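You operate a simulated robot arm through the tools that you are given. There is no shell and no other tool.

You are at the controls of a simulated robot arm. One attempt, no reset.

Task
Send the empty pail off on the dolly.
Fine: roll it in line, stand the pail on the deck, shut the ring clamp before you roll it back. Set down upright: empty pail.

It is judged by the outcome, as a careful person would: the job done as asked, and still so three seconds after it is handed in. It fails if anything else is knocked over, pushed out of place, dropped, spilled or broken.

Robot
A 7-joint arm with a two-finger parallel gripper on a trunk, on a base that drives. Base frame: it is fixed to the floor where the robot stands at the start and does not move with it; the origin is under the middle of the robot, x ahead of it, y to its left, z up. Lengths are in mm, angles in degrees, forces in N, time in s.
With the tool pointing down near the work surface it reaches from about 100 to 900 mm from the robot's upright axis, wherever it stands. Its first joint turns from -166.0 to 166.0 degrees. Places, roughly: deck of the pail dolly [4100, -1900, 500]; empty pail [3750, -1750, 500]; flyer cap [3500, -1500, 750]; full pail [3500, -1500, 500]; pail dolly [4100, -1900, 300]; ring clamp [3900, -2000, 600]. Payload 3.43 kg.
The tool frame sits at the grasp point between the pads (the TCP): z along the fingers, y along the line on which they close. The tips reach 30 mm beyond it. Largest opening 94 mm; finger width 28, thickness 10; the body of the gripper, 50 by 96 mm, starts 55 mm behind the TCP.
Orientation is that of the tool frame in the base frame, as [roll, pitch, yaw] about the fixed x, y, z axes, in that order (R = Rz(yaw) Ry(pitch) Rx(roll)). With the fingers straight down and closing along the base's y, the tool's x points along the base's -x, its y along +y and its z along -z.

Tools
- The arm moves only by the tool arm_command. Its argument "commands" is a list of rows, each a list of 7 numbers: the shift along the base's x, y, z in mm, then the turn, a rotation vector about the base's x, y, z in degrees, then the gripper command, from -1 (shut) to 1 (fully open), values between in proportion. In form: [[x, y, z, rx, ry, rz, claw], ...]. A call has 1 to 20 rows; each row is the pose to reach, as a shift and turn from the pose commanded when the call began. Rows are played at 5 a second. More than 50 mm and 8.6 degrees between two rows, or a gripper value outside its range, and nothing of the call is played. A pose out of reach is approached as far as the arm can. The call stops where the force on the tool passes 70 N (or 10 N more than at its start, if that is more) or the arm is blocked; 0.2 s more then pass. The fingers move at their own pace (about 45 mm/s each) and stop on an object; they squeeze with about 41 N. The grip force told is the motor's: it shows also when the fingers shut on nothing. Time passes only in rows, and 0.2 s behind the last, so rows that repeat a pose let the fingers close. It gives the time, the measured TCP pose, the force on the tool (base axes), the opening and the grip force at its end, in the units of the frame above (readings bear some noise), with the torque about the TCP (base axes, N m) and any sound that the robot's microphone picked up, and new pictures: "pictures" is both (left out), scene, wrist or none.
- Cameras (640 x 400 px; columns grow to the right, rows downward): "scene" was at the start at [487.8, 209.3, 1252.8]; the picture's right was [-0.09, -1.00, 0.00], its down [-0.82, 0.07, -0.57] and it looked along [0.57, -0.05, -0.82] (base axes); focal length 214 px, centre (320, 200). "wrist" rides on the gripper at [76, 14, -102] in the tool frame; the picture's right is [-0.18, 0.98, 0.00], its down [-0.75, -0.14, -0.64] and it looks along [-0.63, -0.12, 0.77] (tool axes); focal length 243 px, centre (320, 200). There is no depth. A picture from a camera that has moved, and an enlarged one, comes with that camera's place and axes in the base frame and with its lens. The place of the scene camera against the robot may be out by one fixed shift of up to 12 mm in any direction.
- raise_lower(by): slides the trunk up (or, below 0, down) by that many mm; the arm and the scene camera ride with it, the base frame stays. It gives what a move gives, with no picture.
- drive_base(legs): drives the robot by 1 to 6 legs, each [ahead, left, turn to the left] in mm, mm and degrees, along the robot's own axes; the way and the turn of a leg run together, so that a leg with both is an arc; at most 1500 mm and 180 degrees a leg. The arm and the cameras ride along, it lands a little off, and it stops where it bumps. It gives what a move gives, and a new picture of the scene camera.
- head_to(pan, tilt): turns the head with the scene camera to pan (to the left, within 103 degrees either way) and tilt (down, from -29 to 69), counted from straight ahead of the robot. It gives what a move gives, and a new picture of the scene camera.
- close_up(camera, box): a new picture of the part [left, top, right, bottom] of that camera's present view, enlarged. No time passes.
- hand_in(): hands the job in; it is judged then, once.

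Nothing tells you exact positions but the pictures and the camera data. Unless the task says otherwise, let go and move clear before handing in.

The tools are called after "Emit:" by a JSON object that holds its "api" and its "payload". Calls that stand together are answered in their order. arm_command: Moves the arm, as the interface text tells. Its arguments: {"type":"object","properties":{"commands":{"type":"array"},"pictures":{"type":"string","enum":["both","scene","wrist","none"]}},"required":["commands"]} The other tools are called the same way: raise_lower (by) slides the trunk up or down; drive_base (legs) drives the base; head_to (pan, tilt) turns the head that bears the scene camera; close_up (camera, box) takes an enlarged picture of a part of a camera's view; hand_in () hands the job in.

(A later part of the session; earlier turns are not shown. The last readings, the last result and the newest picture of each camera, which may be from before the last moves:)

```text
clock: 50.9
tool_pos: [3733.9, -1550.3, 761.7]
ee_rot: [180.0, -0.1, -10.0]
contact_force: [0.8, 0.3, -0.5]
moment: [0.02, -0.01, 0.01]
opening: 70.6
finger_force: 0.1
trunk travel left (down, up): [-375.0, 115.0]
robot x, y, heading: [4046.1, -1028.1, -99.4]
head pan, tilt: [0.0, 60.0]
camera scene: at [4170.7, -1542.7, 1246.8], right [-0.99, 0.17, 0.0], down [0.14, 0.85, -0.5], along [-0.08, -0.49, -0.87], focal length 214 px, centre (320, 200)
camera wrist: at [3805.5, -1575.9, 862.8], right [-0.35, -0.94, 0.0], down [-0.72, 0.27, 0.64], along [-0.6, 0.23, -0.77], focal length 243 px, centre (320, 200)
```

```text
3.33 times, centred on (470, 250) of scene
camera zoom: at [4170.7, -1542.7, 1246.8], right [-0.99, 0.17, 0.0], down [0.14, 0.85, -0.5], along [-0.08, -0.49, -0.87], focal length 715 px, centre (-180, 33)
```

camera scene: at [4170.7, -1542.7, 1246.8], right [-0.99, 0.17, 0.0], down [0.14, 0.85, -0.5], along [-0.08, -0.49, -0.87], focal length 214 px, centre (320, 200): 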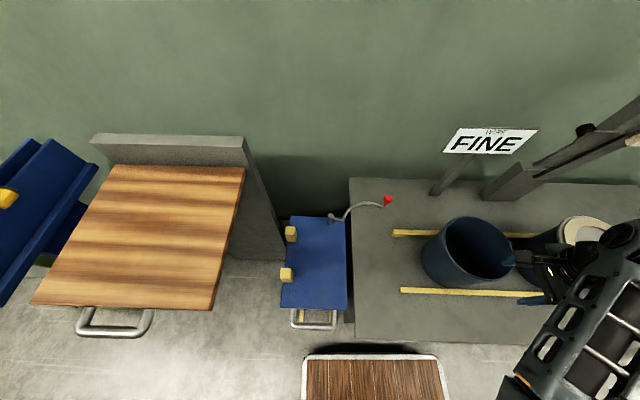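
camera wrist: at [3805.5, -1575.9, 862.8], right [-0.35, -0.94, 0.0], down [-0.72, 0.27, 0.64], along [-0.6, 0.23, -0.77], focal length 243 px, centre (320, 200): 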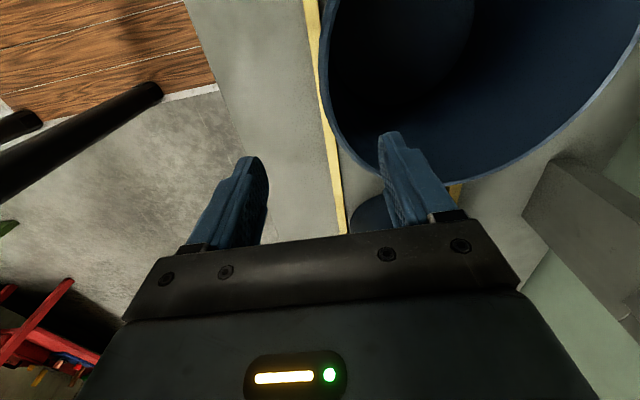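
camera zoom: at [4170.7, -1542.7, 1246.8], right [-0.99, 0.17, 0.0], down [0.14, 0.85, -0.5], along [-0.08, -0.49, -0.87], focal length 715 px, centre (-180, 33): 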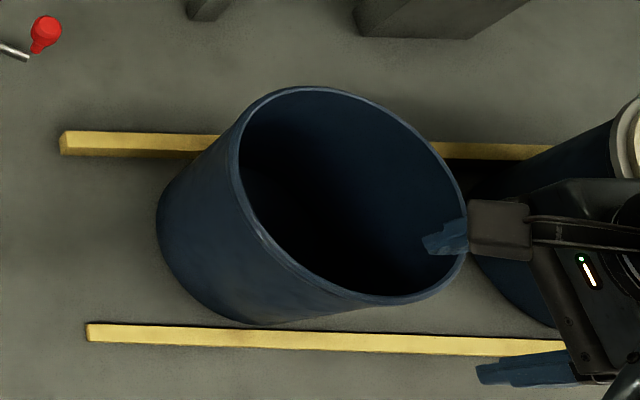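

The pail rim measures about 174 mm across with its top near z 705, centred some 31 mm left and 95 mm beyond the TCP. I'll shift over the near wall, open wide and lower so one finger goes inside and one outside.

Emit:
{"api": "arm_command", "payload": {"commands": [[14, -8, 0, 0, 0, 0, 1], [28, -16, 0, 0, 0, 0, 1], [28, -16, -20, 0, 0, 0, 1], [28, -16, -40, 0, 0, 0, 1]]}}

Emit:
{"api": "close_up", "payload": {"camera": "wrist", "box": [160, 0, 480, 250]}}

```text
clock: 51.9
tool_pos: [3761.9, -1565.9, 720.2]
ee_rot: [179.9, 0.0, -10.1]
contact_force: [-0.4, -0.1, -0.2]
moment: [0.01, 0.01, 0.0]
opening: 94.1
finger_force: 0.1
trunk travel left (down, up): [-375.0, 115.0]
robot x, y, heading: [4043.4, -1024.6, -99.5]
head pan, tilt: [0.0, 60.0]
camera scene: at [4170.5, -1542.8, 1246.9], right [-0.99, 0.17, 0.0], down [0.14, 0.85, -0.5], along [-0.08, -0.49, -0.87], focal length 214 px, centre (320, 200)
camera wrist: at [3834.3, -1592.0, 821.8], right [-0.35, -0.94, 0.0], down [-0.72, 0.27, 0.64], along [-0.6, 0.23, -0.77], focal length 243 px, centre (320, 200)
```

scene: 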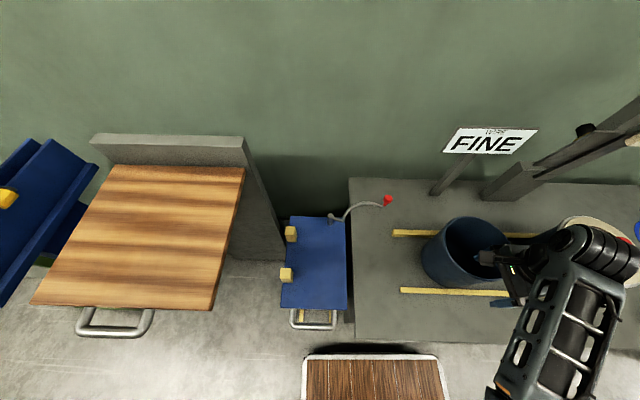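
wrist: 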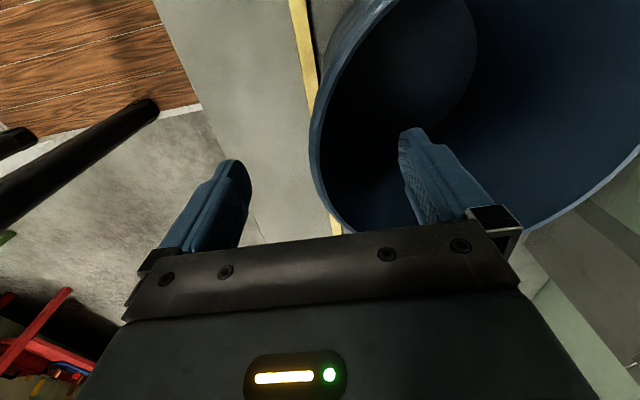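

```text
1.60 times, centred on (320, 125) of wrist
camera zoom: at [3834.3, -1592.0, 821.8], right [-0.35, -0.94, 0.0], down [-0.72, 0.27, 0.64], along [-0.6, 0.23, -0.77], focal length 388 px, centre (320, 320)
```

zoom: 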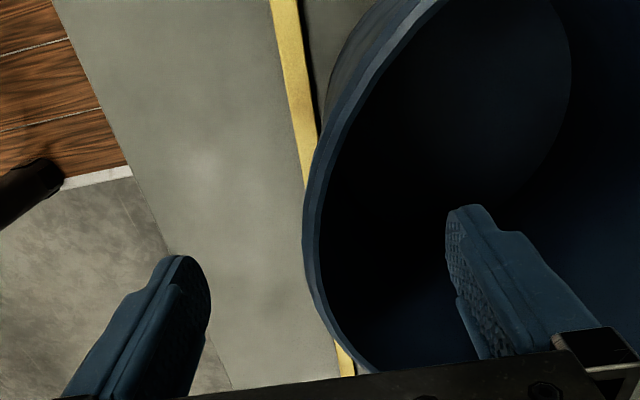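

The wall sits between the fingers. I'll shift 10 mm along to square up with the rim, lower and close.

Emit:
{"api": "arm_command", "payload": {"commands": [[10, -2, -5, 0, 0, 0, 1], [10, -2, -20, 0, 0, 0, 1], [10, -2, -33, 0, 0, 0, 1], [10, -2, -33, 0, 0, 0, -1], [10, -2, -33, 0, 0, 0, -1], [10, -2, -33, 0, 0, 0, -1], [10, -2, -33, 0, 0, 0, -1], [10, -2, -33, 0, 0, 0, -1], [10, -2, -33, 0, 0, 0, -1]]}}

Emit:
{"api": "close_up", "payload": {"camera": "scene", "box": [380, 190, 560, 310]}}

```text
clock: 53.9
tool_pos: [3772.7, -1566.7, 687.1]
ee_rot: [180.0, 0.0, -10.0]
contact_force: [-0.6, -3.5, -0.1]
moment: [-0.83, 0.08, -0.04]
opening: 8.7
finger_force: 35.4
trunk travel left (down, up): [-375.0, 115.0]
robot x, y, heading: [4044.8, -1025.0, -99.4]
head pan, tilt: [0.0, 60.0]
camera scene: at [4170.5, -1542.8, 1246.8], right [-0.99, 0.17, 0.0], down [0.14, 0.85, -0.5], along [-0.08, -0.49, -0.87], focal length 214 px, centre (320, 200)
camera wrist: at [3843.2, -1592.4, 789.3], right [-0.35, -0.94, 0.0], down [-0.72, 0.27, 0.64], along [-0.6, 0.23, -0.77], focal length 243 px, centre (320, 200)
```

scene: 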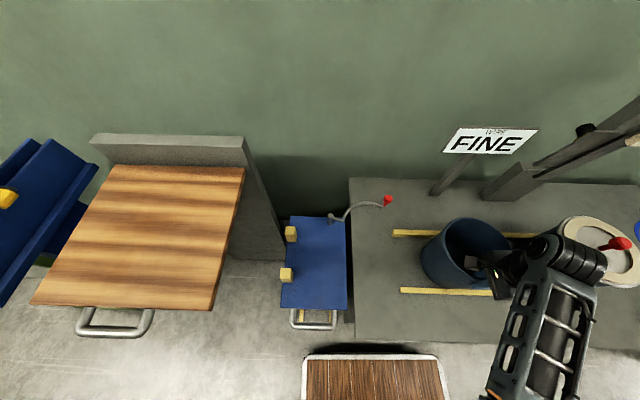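
wrist: 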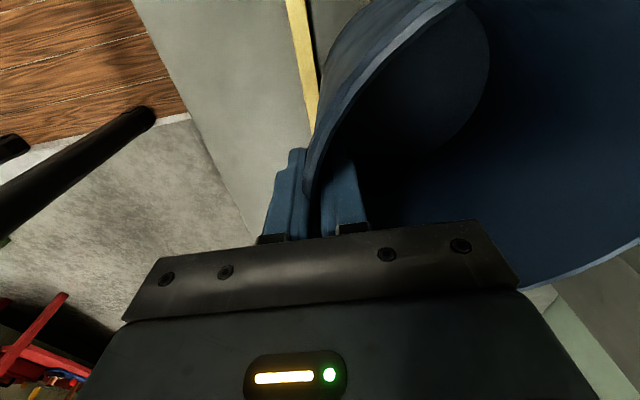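

```text
3.33 times, centred on (470, 250) of scene
camera zoom: at [4170.5, -1542.8, 1246.8], right [-0.99, 0.17, 0.0], down [0.14, 0.85, -0.5], along [-0.08, -0.49, -0.87], focal length 715 px, centre (-180, 33)
```

zoom: 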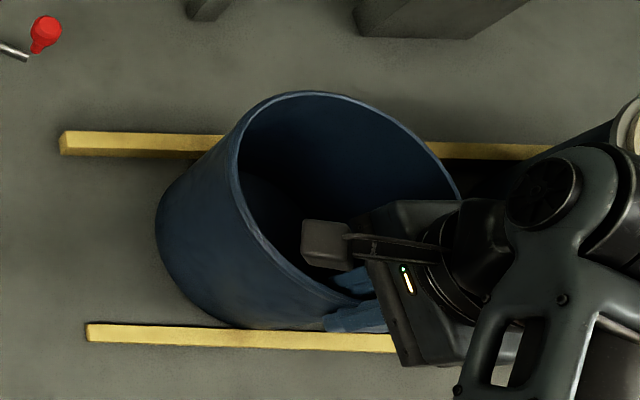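

The wall is pinched. I'll lift about 12 mm to see whether the pail hangs steady.

Emit:
{"api": "arm_command", "payload": {"commands": [[0, 0, 4, 0, 0, 0, -1], [0, 0, 8, 0, 0, 0, -1], [0, 0, 12, 0, 0, 0, -1], [0, 0, 12, 0, 0, 0, -1], [0, 0, 12, 0, 0, 0, -1]]}}

Emit:
{"api": "close_up", "payload": {"camera": "scene", "box": [380, 190, 560, 310]}}

```text
clock: 55.1
tool_pos: [3772.1, -1566.7, 700.0]
ee_rot: [-179.9, 0.0, -10.2]
contact_force: [0.0, -0.4, -4.2]
moment: [0.33, -0.13, -0.02]
opening: 8.3
finger_force: 40.7
trunk travel left (down, up): [-375.0, 115.0]
robot x, y, heading: [4048.8, -1027.6, -99.2]
head pan, tilt: [0.0, 60.0]
camera scene: at [4170.5, -1542.8, 1246.8], right [-0.99, 0.17, 0.0], down [0.14, 0.85, -0.5], along [-0.08, -0.49, -0.87], focal length 214 px, centre (320, 200)
camera wrist: at [3843.1, -1592.2, 801.2], right [-0.35, -0.94, 0.0], down [-0.72, 0.27, 0.64], along [-0.6, 0.23, -0.77], focal length 243 px, centre (320, 200)
```

scene: 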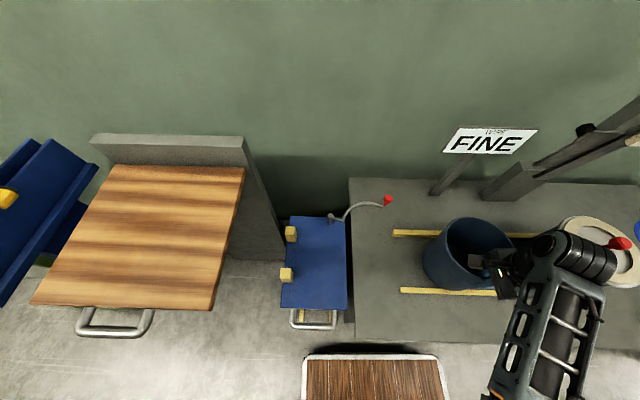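
wrist: 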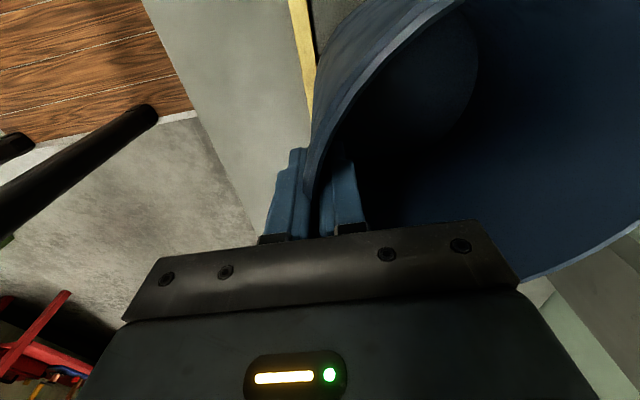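

```text
3.33 times, centred on (470, 250) of scene
camera zoom: at [4170.5, -1542.8, 1246.8], right [-0.99, 0.17, 0.0], down [0.14, 0.85, -0.5], along [-0.08, -0.49, -0.87], focal length 715 px, centre (-180, 33)
```

zoom: 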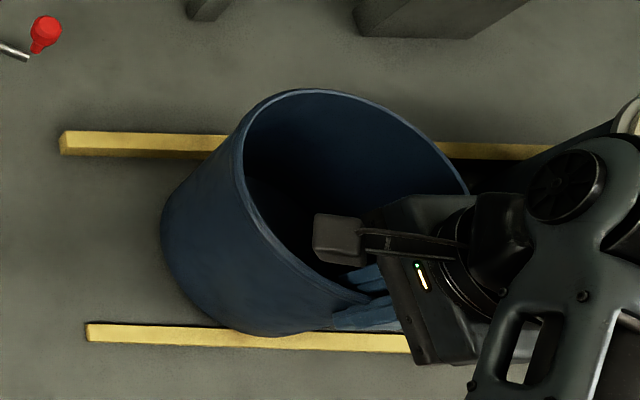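

The pail is light and hangs level. I'll lift a bit more and carry it along the channel to just short of the deck's stops.

Emit:
{"api": "arm_command", "payload": {"commands": [[0, 0, 9, 0, 0, 0, -1], [0, 0, 18, 0, 0, 0, -1], [30, -8, 18, 0, 0, 0, -1], [65, -17, 18, 0, 0, 0, -1], [105, -25, 18, 0, 0, 0, -1], [145, -33, 18, 0, 0, 0, -1], [185, -41, 18, 0, 0, 0, -1], [225, -49, 18, 0, 0, 0, -1], [265, -57, 18, 0, 0, 0, -1], [305, -65, 18, 0, 0, 0, -1], [335, -71, 18, 0, 0, 0, -1], [350, -76, 18, 0, 0, 0, -1], [360, -79, 18, 0, 0, 0, -1], [360, -79, 18, 0, 0, 0, -1]]}}

Emit:
{"api": "close_up", "payload": {"camera": "scene", "box": [270, 170, 430, 310]}}

```text
clock: 58.1
tool_pos: [4132.8, -1646.0, 716.9]
ee_rot: [-180.0, 0.1, -10.0]
contact_force: [0.6, 0.6, 0.6]
moment: [0.28, -0.1, 0.02]
opening: 7.9
finger_force: 41.1
trunk travel left (down, up): [-375.0, 115.0]
robot x, y, heading: [4041.1, -1029.1, -99.5]
head pan, tilt: [0.0, 60.0]
camera scene: at [4170.6, -1542.9, 1246.8], right [-0.99, 0.17, 0.0], down [0.14, 0.85, -0.5], along [-0.08, -0.49, -0.87], focal length 214 px, centre (320, 200)
camera wrist: at [4205.3, -1671.1, 819.6], right [-0.35, -0.94, 0.0], down [-0.72, 0.27, 0.64], along [-0.6, 0.23, -0.77], focal length 243 px, centre (320, 200)
```

scene: 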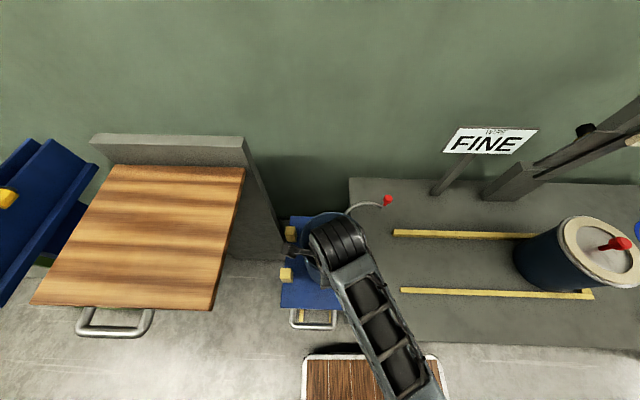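
wrist: 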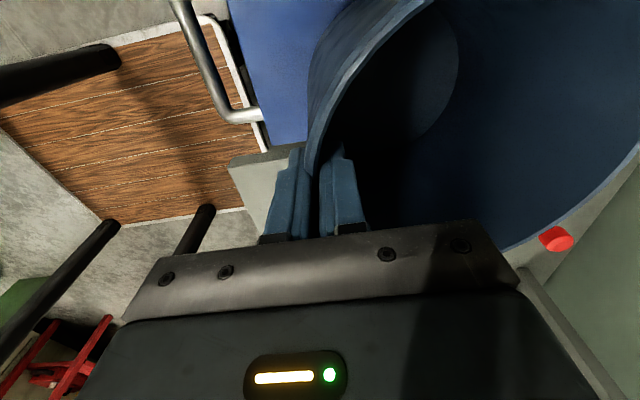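

```text
2.86 times, centred on (350, 240) of scene
camera zoom: at [4170.6, -1542.9, 1246.8], right [-0.99, 0.17, 0.0], down [0.14, 0.85, -0.5], along [-0.08, -0.49, -0.87], focal length 613 px, centre (234, 86)
```

zoom: 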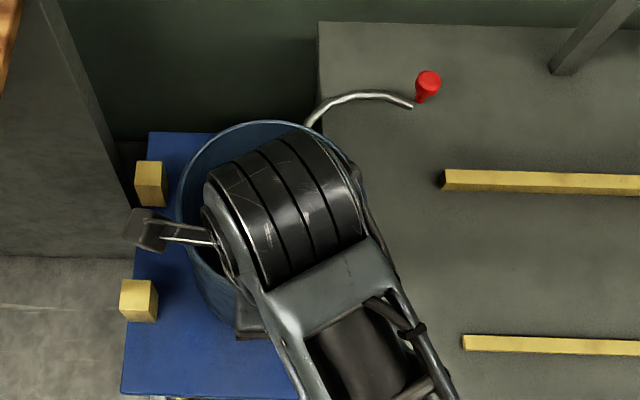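

The pail seems to have shifted a little in the grip and its weight no longer shows. I'll look closely before going on.

Emit:
{"api": "close_up", "payload": {"camera": "wrist", "box": [200, 0, 640, 275]}}

Emit:
{"api": "head_to", "payload": {"pan": 10, "tilt": 50}}

Emit:
{"api": "close_up", "payload": {"camera": "scene", "box": [280, 100, 440, 240]}}

```text
1.45 times, centred on (420, 138) of wrist
camera zoom: at [4205.3, -1671.1, 819.6], right [-0.35, -0.94, 0.0], down [-0.72, 0.27, 0.64], along [-0.6, 0.23, -0.77], focal length 353 px, centre (174, 291)
```

zoom: 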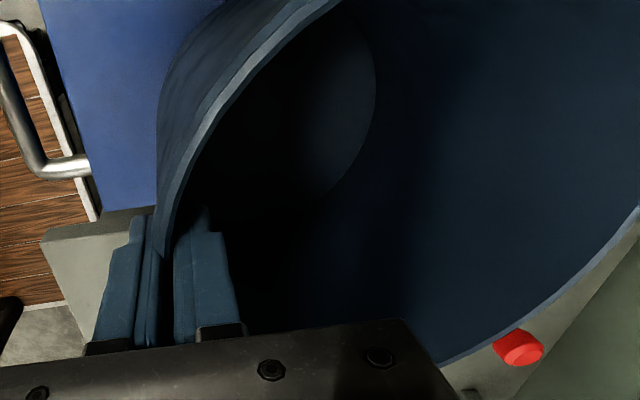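

```text
clock: 58.8
tool_pos: [4132.9, -1645.3, 717.0]
ee_rot: [180.0, 0.0, -10.1]
contact_force: [0.0, 0.7, -0.4]
moment: [0.27, -0.09, -0.03]
opening: 8.2
finger_force: 40.8
trunk travel left (down, up): [-375.0, 115.0]
robot x, y, heading: [4049.3, -1030.5, -99.6]
head pan, tilt: [10.0, 50.0]
camera scene: at [4182.2, -1554.1, 1259.3], right [-1.0, -0.01, 0.0], down [-0.01, 0.77, -0.64], along [0.0, -0.64, -0.77], focal length 214 px, centre (320, 200)
```

scene: 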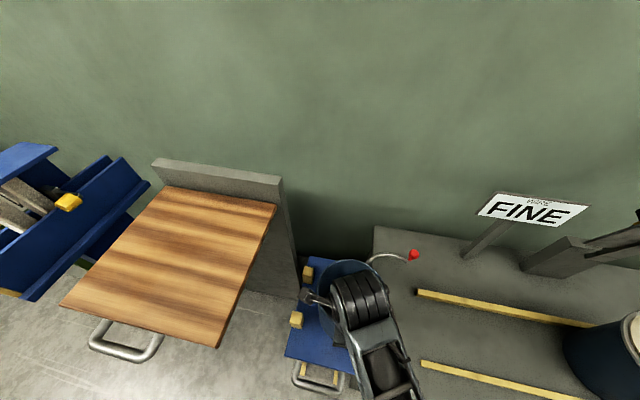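

```text
2.86 times, centred on (360, 170) of scene
camera zoom: at [4182.2, -1554.1, 1259.3], right [-1.0, -0.01, 0.0], down [-0.01, 0.77, -0.64], along [0.0, -0.64, -0.77], focal length 613 px, centre (206, 286)
```

zoom: 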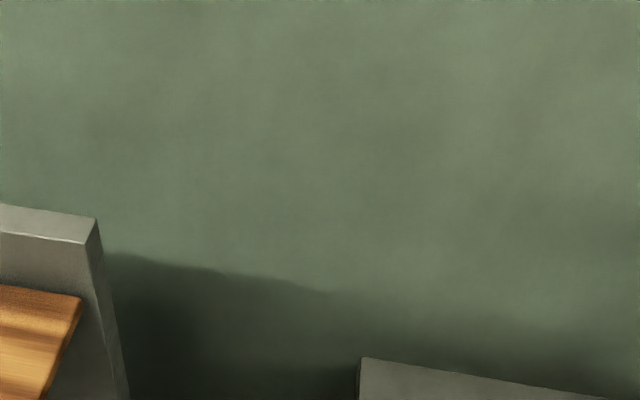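

Emit:
{"api": "close_up", "payload": {"camera": "scene", "box": [270, 240, 430, 360]}}

```text
3.33 times, centred on (350, 300) of scene
camera zoom: at [4182.2, -1554.1, 1259.3], right [-1.0, -0.01, 0.0], down [-0.01, 0.77, -0.64], along [0.0, -0.64, -0.77], focal length 715 px, centre (220, -133)
```

zoom: 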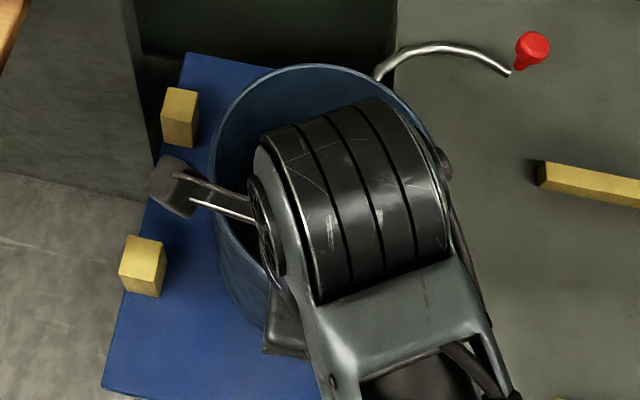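

The pail has sagged about 10 degrees in the pinch, with its far bottom edge already touching the deck. Lowering straight down will right it; then I'll slide it along to the deck's middle.

Emit:
{"api": "arm_command", "payload": {"commands": [[0, 0, -5, 0, 0, 0, -1], [0, 0, -10, 0, 0, 0, -1], [0, 0, -15, 0, 0, 0, -1], [0, 0, -20, 0, 0, 0, -1], [0, 0, -25, 0, 0, 0, -1]]}}

Emit:
{"api": "head_to", "payload": {"pan": 0, "tilt": 60}}

Emit:
{"api": "close_up", "payload": {"camera": "scene", "box": [270, 170, 430, 310]}}

```text
clock: 60.0
tool_pos: [4131.6, -1648.7, 693.7]
ee_rot: [179.8, -0.1, -10.2]
contact_force: [-1.0, -0.6, 33.4]
moment: [-0.73, 0.11, -0.07]
opening: 8.5
finger_force: 41.2
trunk travel left (down, up): [-375.0, 115.0]
robot x, y, heading: [4044.8, -1023.9, -99.6]
head pan, tilt: [10.0, 50.0]
camera scene: at [4182.0, -1553.4, 1259.9], right [-1.0, -0.01, 0.0], down [-0.01, 0.77, -0.64], along [0.01, -0.64, -0.77], focal length 214 px, centre (320, 200)
camera wrist: at [4203.7, -1673.2, 795.7], right [-0.35, -0.94, 0.0], down [-0.72, 0.27, 0.64], along [-0.6, 0.22, -0.77], focal length 243 px, centre (320, 200)
```

scene: 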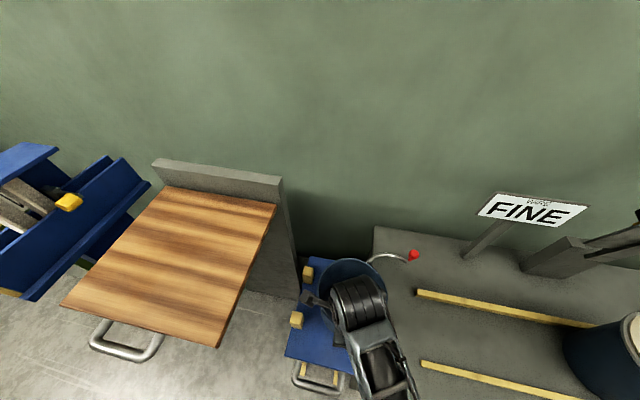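
wrist: 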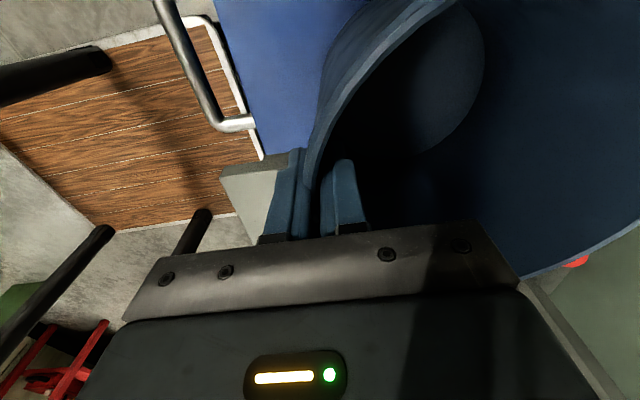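

```text
clock: 60.7
tool_pos: [4133.0, -1648.0, 693.0]
ee_rot: [179.8, 0.0, -10.1]
contact_force: [-3.0, -5.5, 32.7]
moment: [-0.73, 0.32, -0.05]
opening: 8.6
finger_force: 41.0
trunk travel left (down, up): [-375.0, 115.0]
robot x, y, heading: [4045.1, -1023.6, -99.7]
head pan, tilt: [0.0, 60.0]
camera scene: at [4170.4, -1542.4, 1247.2], right [-0.99, 0.17, 0.0], down [0.14, 0.85, -0.5], along [-0.08, -0.49, -0.87], focal length 214 px, centre (320, 200)
```

scene: 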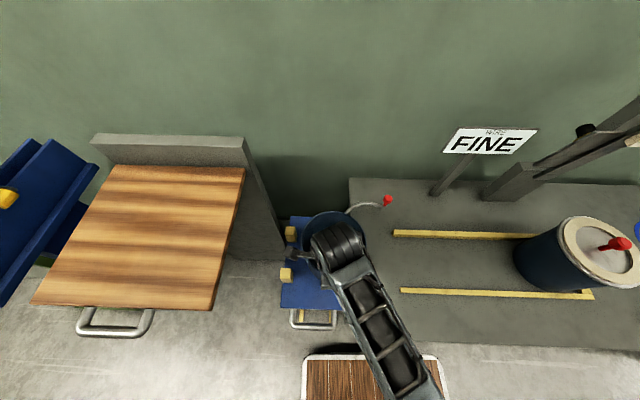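

```text
2.86 times, centred on (350, 240) of scene
camera zoom: at [4170.4, -1542.4, 1247.2], right [-0.99, 0.17, 0.0], down [0.14, 0.85, -0.5], along [-0.08, -0.49, -0.87], focal length 613 px, centre (234, 86)
```

zoom: 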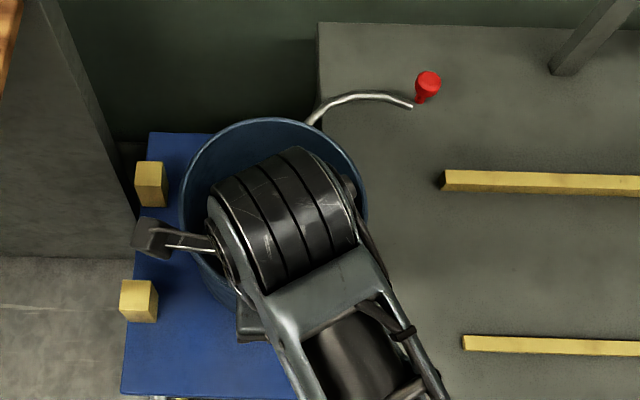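

The pail is upright on the deck edge again. I'll ease the load and slide it about 49 mm toward the stops.

Emit:
{"api": "arm_command", "payload": {"commands": [[0, 0, 3, 0, 0, 0, -1], [0, 0, 5, 0, 0, 0, -1], [8, -3, 5, 0, 0, 0, -1], [16, -6, 5, 0, 0, 0, -1], [24, -9, 5, 0, 0, 0, -1], [32, -12, 5, 0, 0, 0, -1], [40, -15, 5, 0, 0, 0, -1], [46, -18, 5, 0, 0, 0, -1], [46, -18, 5, 0, 0, 0, -1]]}}

Emit:
{"api": "close_up", "payload": {"camera": "scene", "box": [270, 170, 430, 310]}}

```text
clock: 62.7
tool_pos: [4176.9, -1664.5, 695.8]
ee_rot: [-180.0, 0.0, -10.1]
contact_force: [-2.7, 1.5, 4.8]
moment: [-0.7, 0.62, -0.43]
opening: 8.1
finger_force: 40.7
trunk travel left (down, up): [-375.0, 115.0]
robot x, y, heading: [4047.3, -1024.2, -99.6]
head pan, tilt: [0.0, 60.0]
camera scene: at [4170.5, -1542.7, 1246.9], right [-0.99, 0.17, 0.0], down [0.14, 0.85, -0.5], along [-0.08, -0.49, -0.87], focal length 214 px, centre (320, 200)
camera wrist: at [4247.8, -1689.4, 797.8], right [-0.35, -0.94, 0.0], down [-0.72, 0.27, 0.64], along [-0.6, 0.23, -0.77], focal length 243 px, centre (320, 200)
```

scene: 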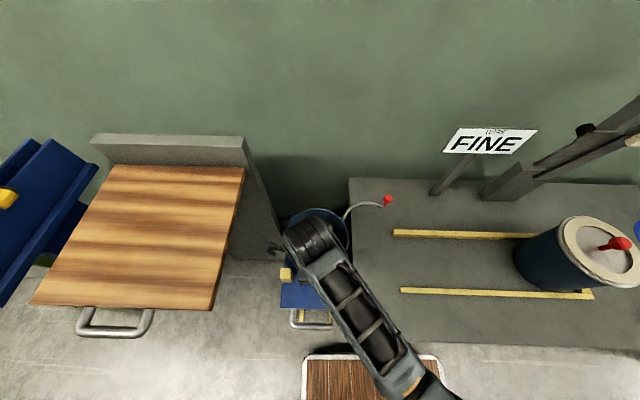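
wrist: 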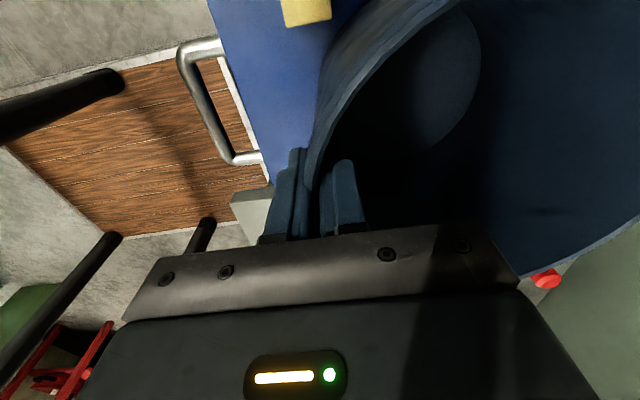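

```text
2.86 times, centred on (350, 240) of scene
camera zoom: at [4170.5, -1542.7, 1246.9], right [-0.99, 0.17, 0.0], down [0.14, 0.85, -0.5], along [-0.08, -0.49, -0.87], focal length 613 px, centre (234, 86)
```

zoom: 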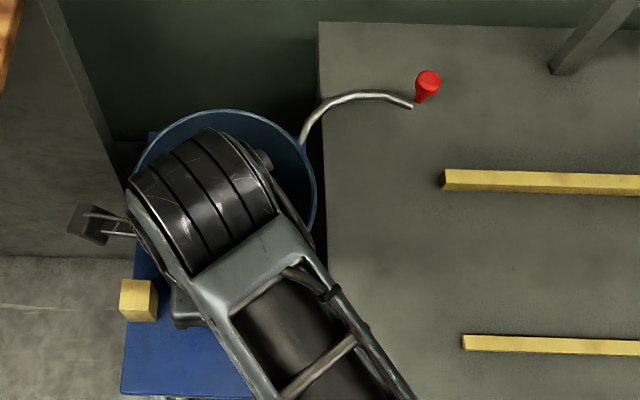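

The pail is centred on the deck now. I'll let it settle, open the fingers and rise clear.

Emit:
{"api": "arm_command", "payload": {"commands": [[0, 0, -3, 0, 0, 0, -1], [0, 0, -3, 0, 0, 0, -0.2], [0, 0, -3, 0, 0, 0, -0.2], [0, 0, -3, 0, 0, 0, 0], [0, 0, 15, 0, 0, 0, 0], [0, 0, 40, 0, 0, 0, 0], [0, 0, 72, 0, 0, 0, 0]]}}

Emit:
{"api": "close_up", "payload": {"camera": "scene", "box": [270, 170, 430, 310]}}

```text
clock: 64.3
tool_pos: [4178.5, -1666.1, 769.4]
ee_rot: [-179.9, 0.0, -10.1]
contact_force: [0.3, -0.6, 0.3]
moment: [-0.02, 0.02, -0.01]
opening: 47.1
finger_force: 0.0
trunk travel left (down, up): [-375.0, 115.0]
robot x, y, heading: [4044.7, -1026.4, -99.5]
head pan, tilt: [0.0, 60.0]
camera scene: at [4170.5, -1542.8, 1246.8], right [-0.99, 0.17, 0.0], down [0.14, 0.85, -0.5], along [-0.08, -0.49, -0.87], focal length 214 px, centre (320, 200)
camera wrist: at [4249.5, -1690.7, 871.0], right [-0.35, -0.94, 0.0], down [-0.72, 0.27, 0.64], along [-0.6, 0.23, -0.77], focal length 243 px, centre (320, 200)
```

scene: 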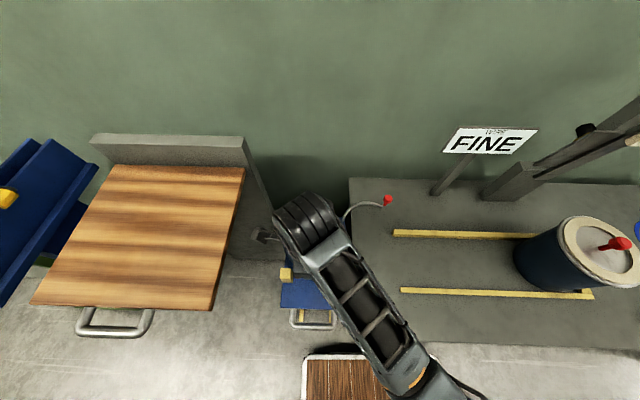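
wrist: 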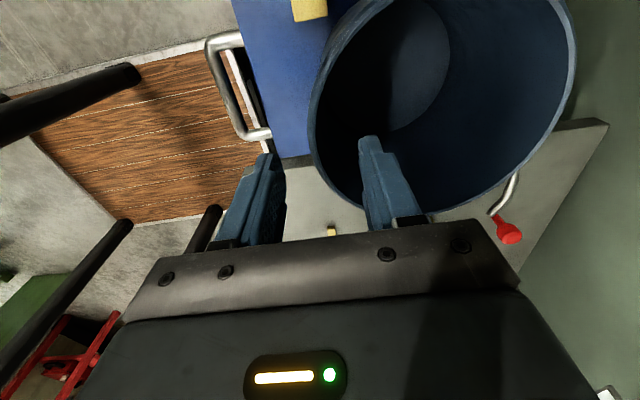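

```text
2.86 times, centred on (350, 240) of scene
camera zoom: at [4170.5, -1542.8, 1246.8], right [-0.99, 0.17, 0.0], down [0.14, 0.85, -0.5], along [-0.08, -0.49, -0.87], focal length 613 px, centre (234, 86)
```

zoom: 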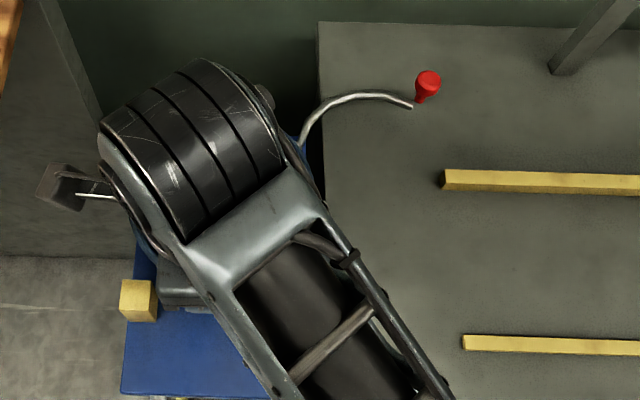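

The pail stands upright on the deck between the stops and the open clamp. The red clamp knob is near (3896, -1862, 619), so I'll turn the wrist round to keep the camera away from the pail and hover over the knob.

Emit:
{"api": "arm_command", "payload": {"commands": [[-17, 2, 0, 0, 0, 8, 0], [-34, 4, 0, 0, 0, 16, 0], [-52, 6, 0, 0, 0, 24, 0], [-69, 8, 0, 0, 0, 32, 0], [-86, 10, 0, 0, 0, 40, 0], [-104, 12, 0, 0, 0, 48, 0], [-121, 14, 0, 0, 0, 56, 0], [-138, 16, 0, 0, 0, 64, 0], [-155, 18, 0, 0, 0, 72, 0], [-172, 19, 0, 0, 0, 80, 0], [-190, 20, 0, 0, 0, 88, 0]], "pictures": "none"}}

Emit:
{"api": "arm_command", "payload": {"commands": [[-8, -19, -4, 0, 0, 8, 0.3], [-16, -38, -8, 0, 0, 16, 0.3], [-25, -58, -12, 0, 0, 24, 0.3], [-33, -77, -17, 0, 0, 32, 0.3], [-41, -97, -21, 0, 0, 40, 0.3], [-50, -117, -25, 0, 0, 48, 0.3], [-58, -136, -30, 0, 0, 56, 0.3], [-67, -156, -35, 0, 0, 64, 0.3], [-75, -176, -40, 0, 0, 72, 0.3], [-84, -196, -45, 0, 0, 80, 0.3], [-92, -215, -50, 0, 0, 88, 0.3], [-92, -215, -50, 0, 0, 92, 0.3]]}}

```text
clock: 66.7
tool_pos: [3985.9, -1643.8, 768.6]
ee_rot: [179.9, 0.0, 78.1]
contact_force: [0.4, -0.9, 0.3]
moment: [-0.04, -0.02, 0.0]
opening: 46.9
finger_force: 0.0
trunk travel left (down, up): [-375.0, 115.0]
robot x, y, heading: [4046.6, -1025.9, -99.5]
head pan, tilt: [0.0, 60.0]
```

```text
clock: 69.3
tool_pos: [3894.5, -1859.6, 717.2]
ee_rot: [-179.9, 0.0, 170.1]
contact_force: [-0.4, -0.5, 0.3]
moment: [0.01, 0.0, 0.01]
opening: 60.9
finger_force: 0.0
trunk travel left (down, up): [-375.0, 115.0]
robot x, y, heading: [4047.0, -1030.9, -99.8]
head pan, tilt: [0.0, 60.0]
camera scene: at [4170.5, -1542.8, 1246.8], right [-0.99, 0.17, 0.0], down [0.14, 0.85, -0.5], along [-0.08, -0.49, -0.87], focal length 214 px, centre (320, 200)
camera wrist: at [3821.6, -1830.7, 819.9], right [0.35, 0.94, 0.0], down [0.72, -0.27, 0.64], along [0.6, -0.23, -0.77], focal length 243 px, centre (320, 200)
```

scene: 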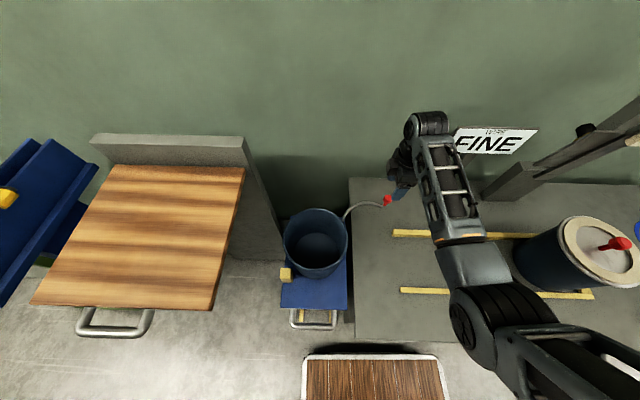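
wrist: 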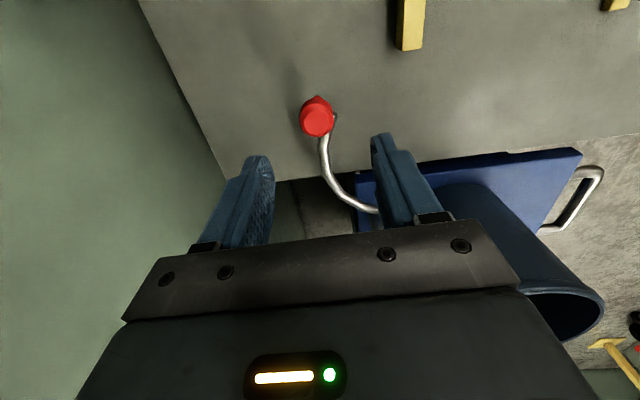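

The knob is right under the TCP. With the arm out of the way, I'll also check the pail and clamp in the scene view.

Emit:
{"api": "close_up", "payload": {"camera": "scene", "box": [270, 180, 430, 340]}}

Emit:
{"api": "close_up", "payload": {"camera": "wrist", "box": [240, 60, 480, 220]}}

```text
2.50 times, centred on (350, 260) of scene
camera zoom: at [4170.5, -1542.8, 1246.8], right [-0.99, 0.17, 0.0], down [0.14, 0.85, -0.5], along [-0.08, -0.49, -0.87], focal length 536 px, centre (245, 50)
```

zoom: 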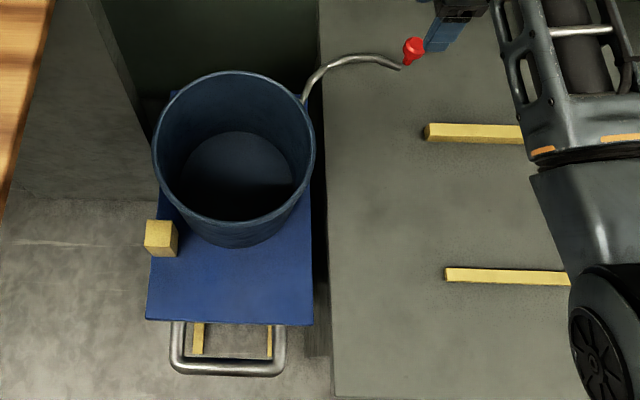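

```text
2.50 times, centred on (360, 140) of wrist
camera zoom: at [3821.6, -1830.7, 819.9], right [0.35, 0.94, 0.0], down [0.72, -0.27, 0.64], along [0.6, -0.23, -0.77], focal length 606 px, centre (220, 350)
```

zoom: 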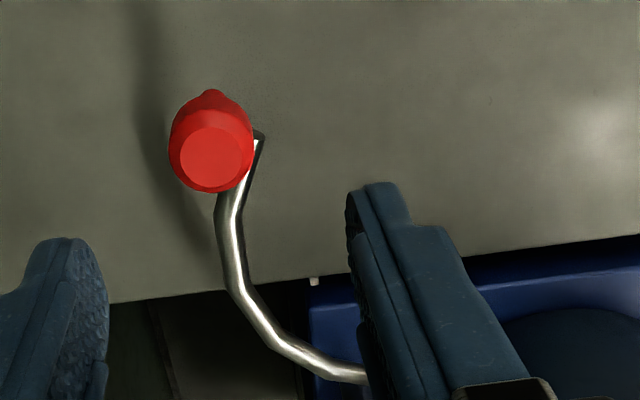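

I'll lower over the knob and close on it.

Emit:
{"api": "arm_command", "payload": {"commands": [[2, -2, -30, 0, 0, 0, 0.3], [2, -2, -60, 0, 0, 0, 0.3], [2, -2, -80, 0, 0, 0, 0.3], [2, -2, -92, 0, 0, 0, 0.3], [2, -2, -92, 0, 0, 0, -1], [2, -2, -92, 0, 0, 0, -1], [2, -2, -92, 0, 0, 0, -1], [2, -2, -92, 0, 0, 0, -1]]}}

```text
clock: 71.1
tool_pos: [3895.7, -1861.0, 626.6]
ee_rot: [-180.0, -0.1, 169.8]
contact_force: [-13.2, -0.5, -1.4]
moment: [0.18, 0.42, 0.0]
opening: 27.8
finger_force: 45.2
trunk travel left (down, up): [-375.0, 115.0]
robot x, y, heading: [4042.2, -1023.6, -99.4]
head pan, tilt: [0.0, 60.0]
camera scene: at [4170.1, -1542.9, 1246.8], right [-0.99, 0.17, 0.0], down [0.14, 0.85, -0.5], along [-0.08, -0.49, -0.87], focal length 214 px, centre (320, 200)
camera wrist: at [3822.4, -1831.0, 728.5], right [0.35, 0.93, 0.0], down [0.72, -0.27, 0.64], along [0.6, -0.23, -0.77], focal length 243 px, centre (320, 200)
```

scene: 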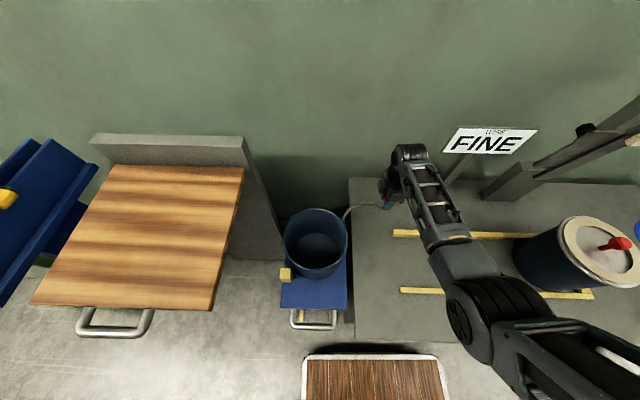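
wrist: 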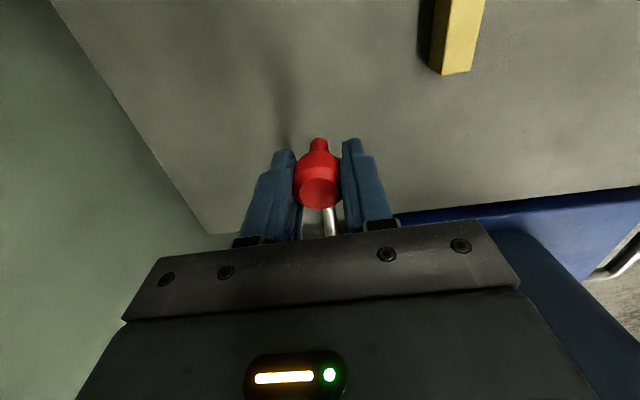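

The knob is held. I'll swing the clamp clockwise around its pivot in small arc steps, checking the force.

Emit:
{"api": "arm_command", "payload": {"commands": [[-0.3, 8.7, 0, 0, 0, 0, -1], [-0.3, 17.5, 0, 0, 0, 0, -1], [0.2, 26.2, 0, 0, 0, 0, -1], [0.9, 34.9, 0, 0, 0, 0, -1], [3.6, 52.1, 0, 0, 0, 0, -1], [7.8, 69.1, 0, 0, 0, 0, -1], [13.4, 85.6, 0, 0, 0, 0, -1]]}}

Emit:
{"api": "close_up", "payload": {"camera": "scene", "box": [270, 180, 430, 340]}}

```text
clock: 72.7
tool_pos: [3909.0, -1772.3, 626.6]
ee_rot: [179.9, -0.3, 169.8]
contact_force: [-37.9, 12.1, -1.7]
moment: [-0.36, -0.26, -0.4]
opening: 27.9
finger_force: 45.0
trunk travel left (down, up): [-375.0, 115.0]
robot x, y, heading: [4046.7, -1027.0, -99.5]
head pan, tilt: [0.0, 60.0]
camera scene: at [4169.6, -1542.6, 1247.0], right [-0.99, 0.17, 0.0], down [0.14, 0.85, -0.5], along [-0.08, -0.49, -0.87], focal length 214 px, centre (320, 200)
camera wrist: at [3835.9, -1743.1, 729.1], right [0.36, 0.93, 0.0], down [0.72, -0.27, 0.64], along [0.6, -0.23, -0.77], focal length 243 px, centre (320, 200)
```

scene: 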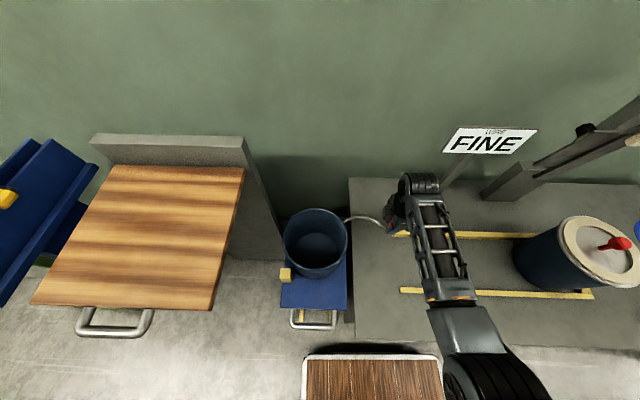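
wrist: 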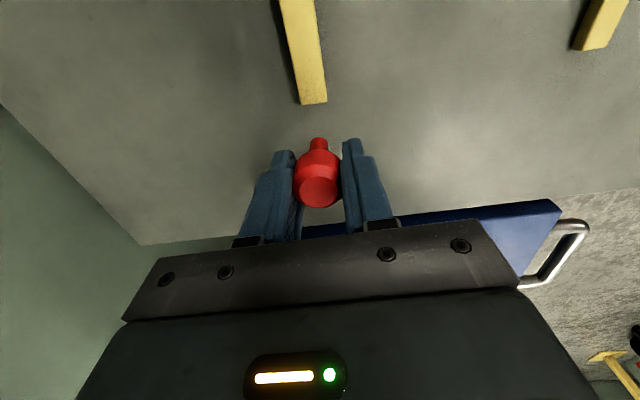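

```text
2.50 times, centred on (350, 260) of scene
camera zoom: at [4169.6, -1542.6, 1247.0], right [-0.99, 0.17, 0.0], down [0.14, 0.85, -0.5], along [-0.08, -0.49, -0.87], focal length 536 px, centre (245, 50)
```

zoom: 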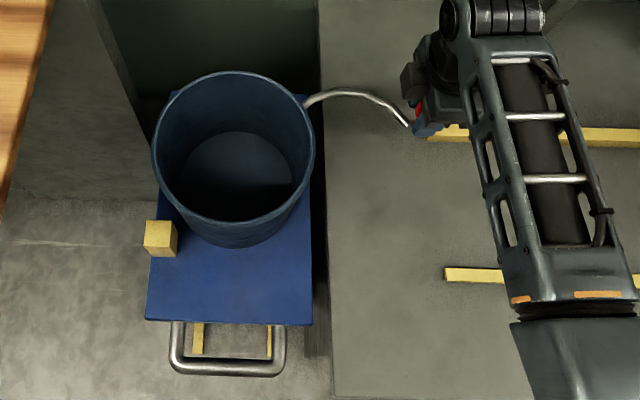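

The clamp swings; the sideways force shows the arc should run a bit farther out. I'll continue with a corrected arc.

Emit:
{"api": "arm_command", "payload": {"commands": [[0, 12, 0, 0, 0, 0, -1], [3.9, 25, 0, 0, 0, 0, -1], [10, 38, 0, 0, 0, 0, -1], [17.6, 50, 0, 0, 0, 0, -1], [25.5, 61.5, 0, 0, 0, 0, -1], [34.6, 72.5, 0, 0, 0, 0, -1]]}}

Emit:
{"api": "close_up", "payload": {"camera": "scene", "box": [270, 180, 430, 340]}}

```text
clock: 74.1
tool_pos: [3947.7, -1704.2, 626.8]
ee_rot: [-180.0, 0.1, 170.1]
contact_force: [15.8, -16.5, -16.3]
moment: [0.31, -0.22, -0.15]
opening: 27.3
finger_force: 45.0
trunk travel left (down, up): [-375.0, 115.0]
robot x, y, heading: [4045.6, -1024.9, -99.5]
head pan, tilt: [0.0, 60.0]
camera scene: at [4170.8, -1543.6, 1246.5], right [-0.99, 0.17, 0.0], down [0.14, 0.85, -0.5], along [-0.08, -0.49, -0.87], focal length 214 px, centre (320, 200)
camera wrist: at [3874.6, -1674.7, 729.1], right [0.35, 0.94, 0.0], down [0.72, -0.27, 0.64], along [0.6, -0.23, -0.77], focal length 243 px, centre (320, 200)
```

scene: 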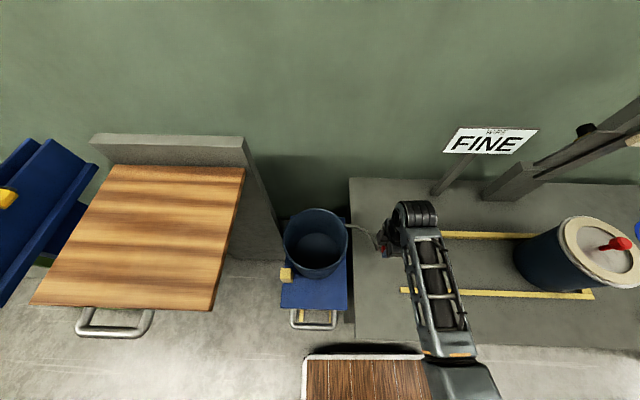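
wrist: 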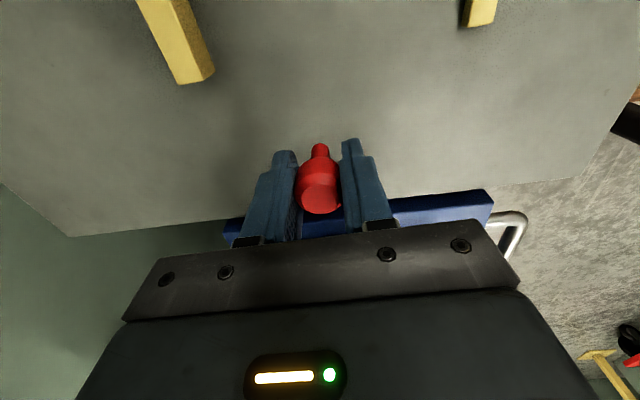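

```text
2.50 times, centred on (350, 260) of scene
camera zoom: at [4170.8, -1543.6, 1246.5], right [-0.99, 0.17, 0.0], down [0.14, 0.85, -0.5], along [-0.08, -0.49, -0.87], focal length 536 px, centre (245, 50)
```

zoom: 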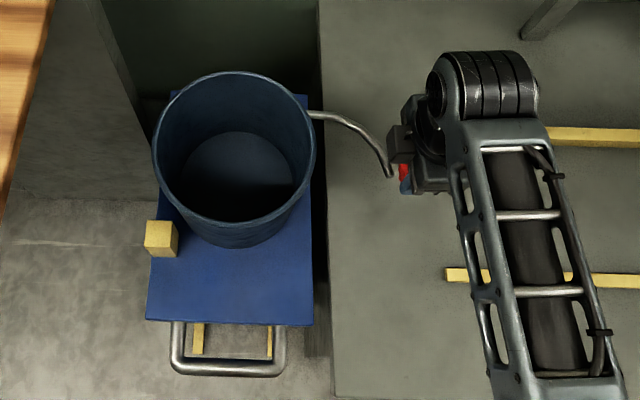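

Still swinging freely; the force now says the radius is slightly shorter. I'll carry on along a tightened arc.

Emit:
{"api": "arm_command", "payload": {"commands": [[10, 7, 0, 0, 0, 0, -1], [19, 15, 0, 0, 0, 0, -1], [29, 23, 0, 0, 0, 0, -1], [40, 30, 0, 0, 0, 0, -1], [51, 36, 0, 0, 0, 0, -1], [63, 41, 0, 0, 0, 0, -1]]}}

Emit:
{"api": "close_up", "payload": {"camera": "scene", "box": [270, 180, 430, 340]}}

```text
clock: 75.5
tool_pos: [4009.2, -1661.5, 626.9]
ee_rot: [-179.9, 0.0, 169.9]
contact_force: [5.7, -20.9, 0.0]
moment: [0.01, 0.14, -0.65]
opening: 27.1
finger_force: 45.3
trunk travel left (down, up): [-375.0, 115.0]
robot x, y, heading: [4046.2, -1025.6, -99.5]
head pan, tilt: [0.0, 60.0]
camera scene: at [4170.5, -1543.3, 1246.6], right [-0.99, 0.17, 0.0], down [0.14, 0.85, -0.5], along [-0.08, -0.49, -0.87], focal length 214 px, centre (320, 200)
camera wrist: at [3934.6, -1632.3, 728.9], right [0.35, 0.94, 0.0], down [0.72, -0.27, 0.64], along [0.6, -0.23, -0.77], focal length 243 px, centre (320, 200)
```

scene: 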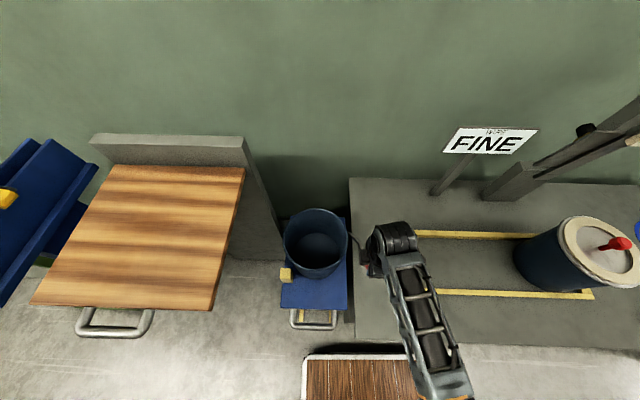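
wrist: 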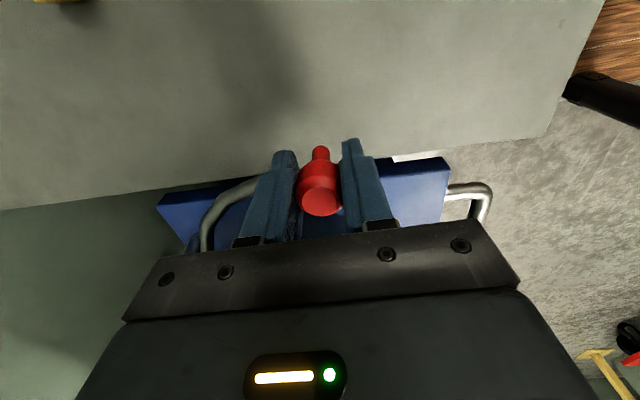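

```text
2.50 times, centred on (350, 260) of scene
camera zoom: at [4170.5, -1543.3, 1246.6], right [-0.99, 0.17, 0.0], down [0.14, 0.85, -0.5], along [-0.08, -0.49, -0.87], focal length 536 px, centre (245, 50)
```

zoom: 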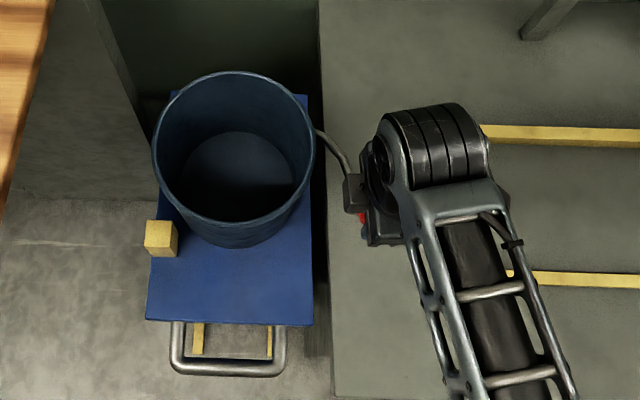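

Nearly closed. I'll continue the last stretch while leaning the hand away from the pail's rim.

Emit:
{"api": "arm_command", "payload": {"commands": [[8, -1, 0, -0.7, -3.9, 0, -1], [15, 0, 0, -1.4, -7.9, 0, -1], [22, 1, 0, -2.1, -11.8, 0, -1], [29, 2.5, 0, -2.8, -14.8, 0, -1], [36, 3.5, 0, -2.8, -14.8, 0, -1], [43, 4.5, 0, -2.8, -14.8, 0, -1]]}}

Emit:
{"api": "close_up", "payload": {"camera": "scene", "box": [270, 180, 430, 340]}}

Emit:
{"api": "close_up", "payload": {"camera": "wrist", "box": [160, 80, 520, 305]}}

```text
clock: 76.9
tool_pos: [4052.8, -1657.2, 625.5]
ee_rot: [179.9, 15.0, 169.9]
contact_force: [-3.9, 9.2, -13.4]
moment: [0.25, -0.63, -0.19]
opening: 27.3
finger_force: 44.7
trunk travel left (down, up): [-375.0, 115.0]
robot x, y, heading: [4045.7, -1027.4, -99.4]
head pan, tilt: [0.0, 60.0]
camera scene: at [4170.4, -1542.9, 1246.6], right [-0.99, 0.17, 0.0], down [0.14, 0.85, -0.5], along [-0.08, -0.49, -0.87], focal length 214 px, centre (320, 200)
camera wrist: at [3955.6, -1624.0, 704.9], right [0.35, 0.94, 0.05], down [0.53, -0.24, 0.82], along [0.78, -0.26, -0.58], focal length 243 px, centre (320, 200)
```

scene: 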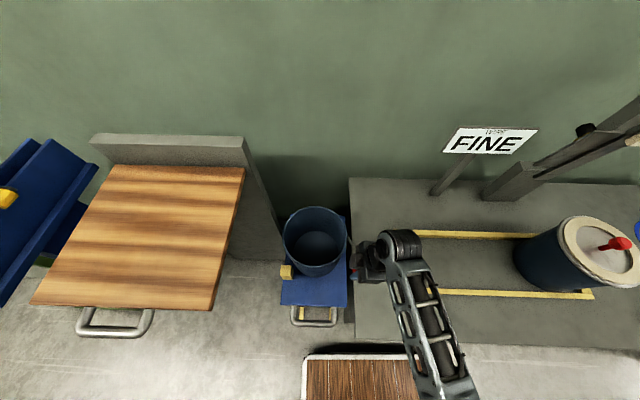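
wrist: 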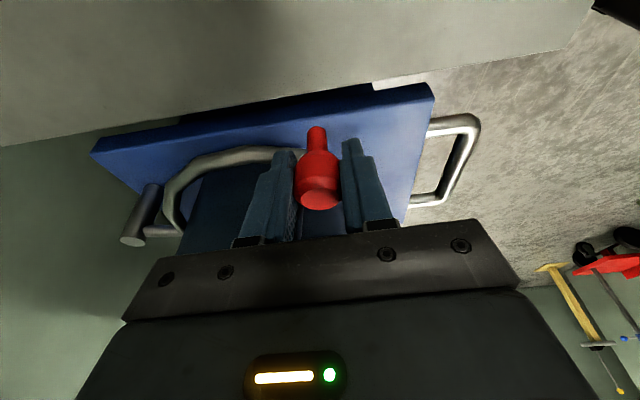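

```text
2.50 times, centred on (350, 260) of scene
camera zoom: at [4170.4, -1542.9, 1246.6], right [-0.99, 0.17, 0.0], down [0.14, 0.85, -0.5], along [-0.08, -0.49, -0.87], focal length 536 px, centre (245, 50)
```

zoom: 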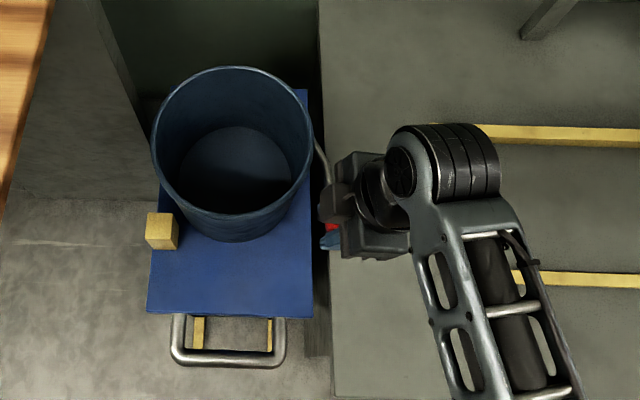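

```text
1.78 times, centred on (340, 192) of wrist
camera zoom: at [3955.6, -1624.0, 704.9], right [0.35, 0.94, 0.05], down [0.53, -0.24, 0.82], along [0.78, -0.26, -0.58], focal length 431 px, centre (284, 213)
```

zoom: 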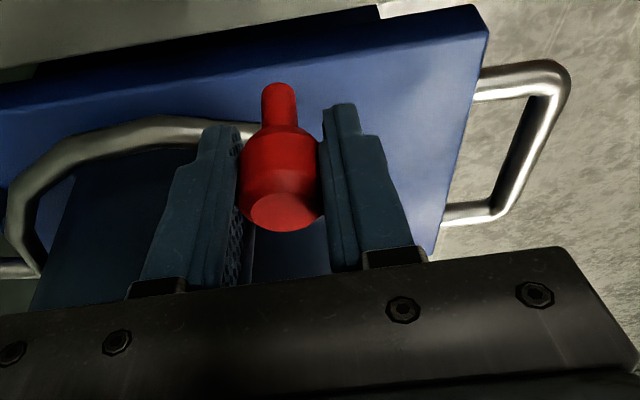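

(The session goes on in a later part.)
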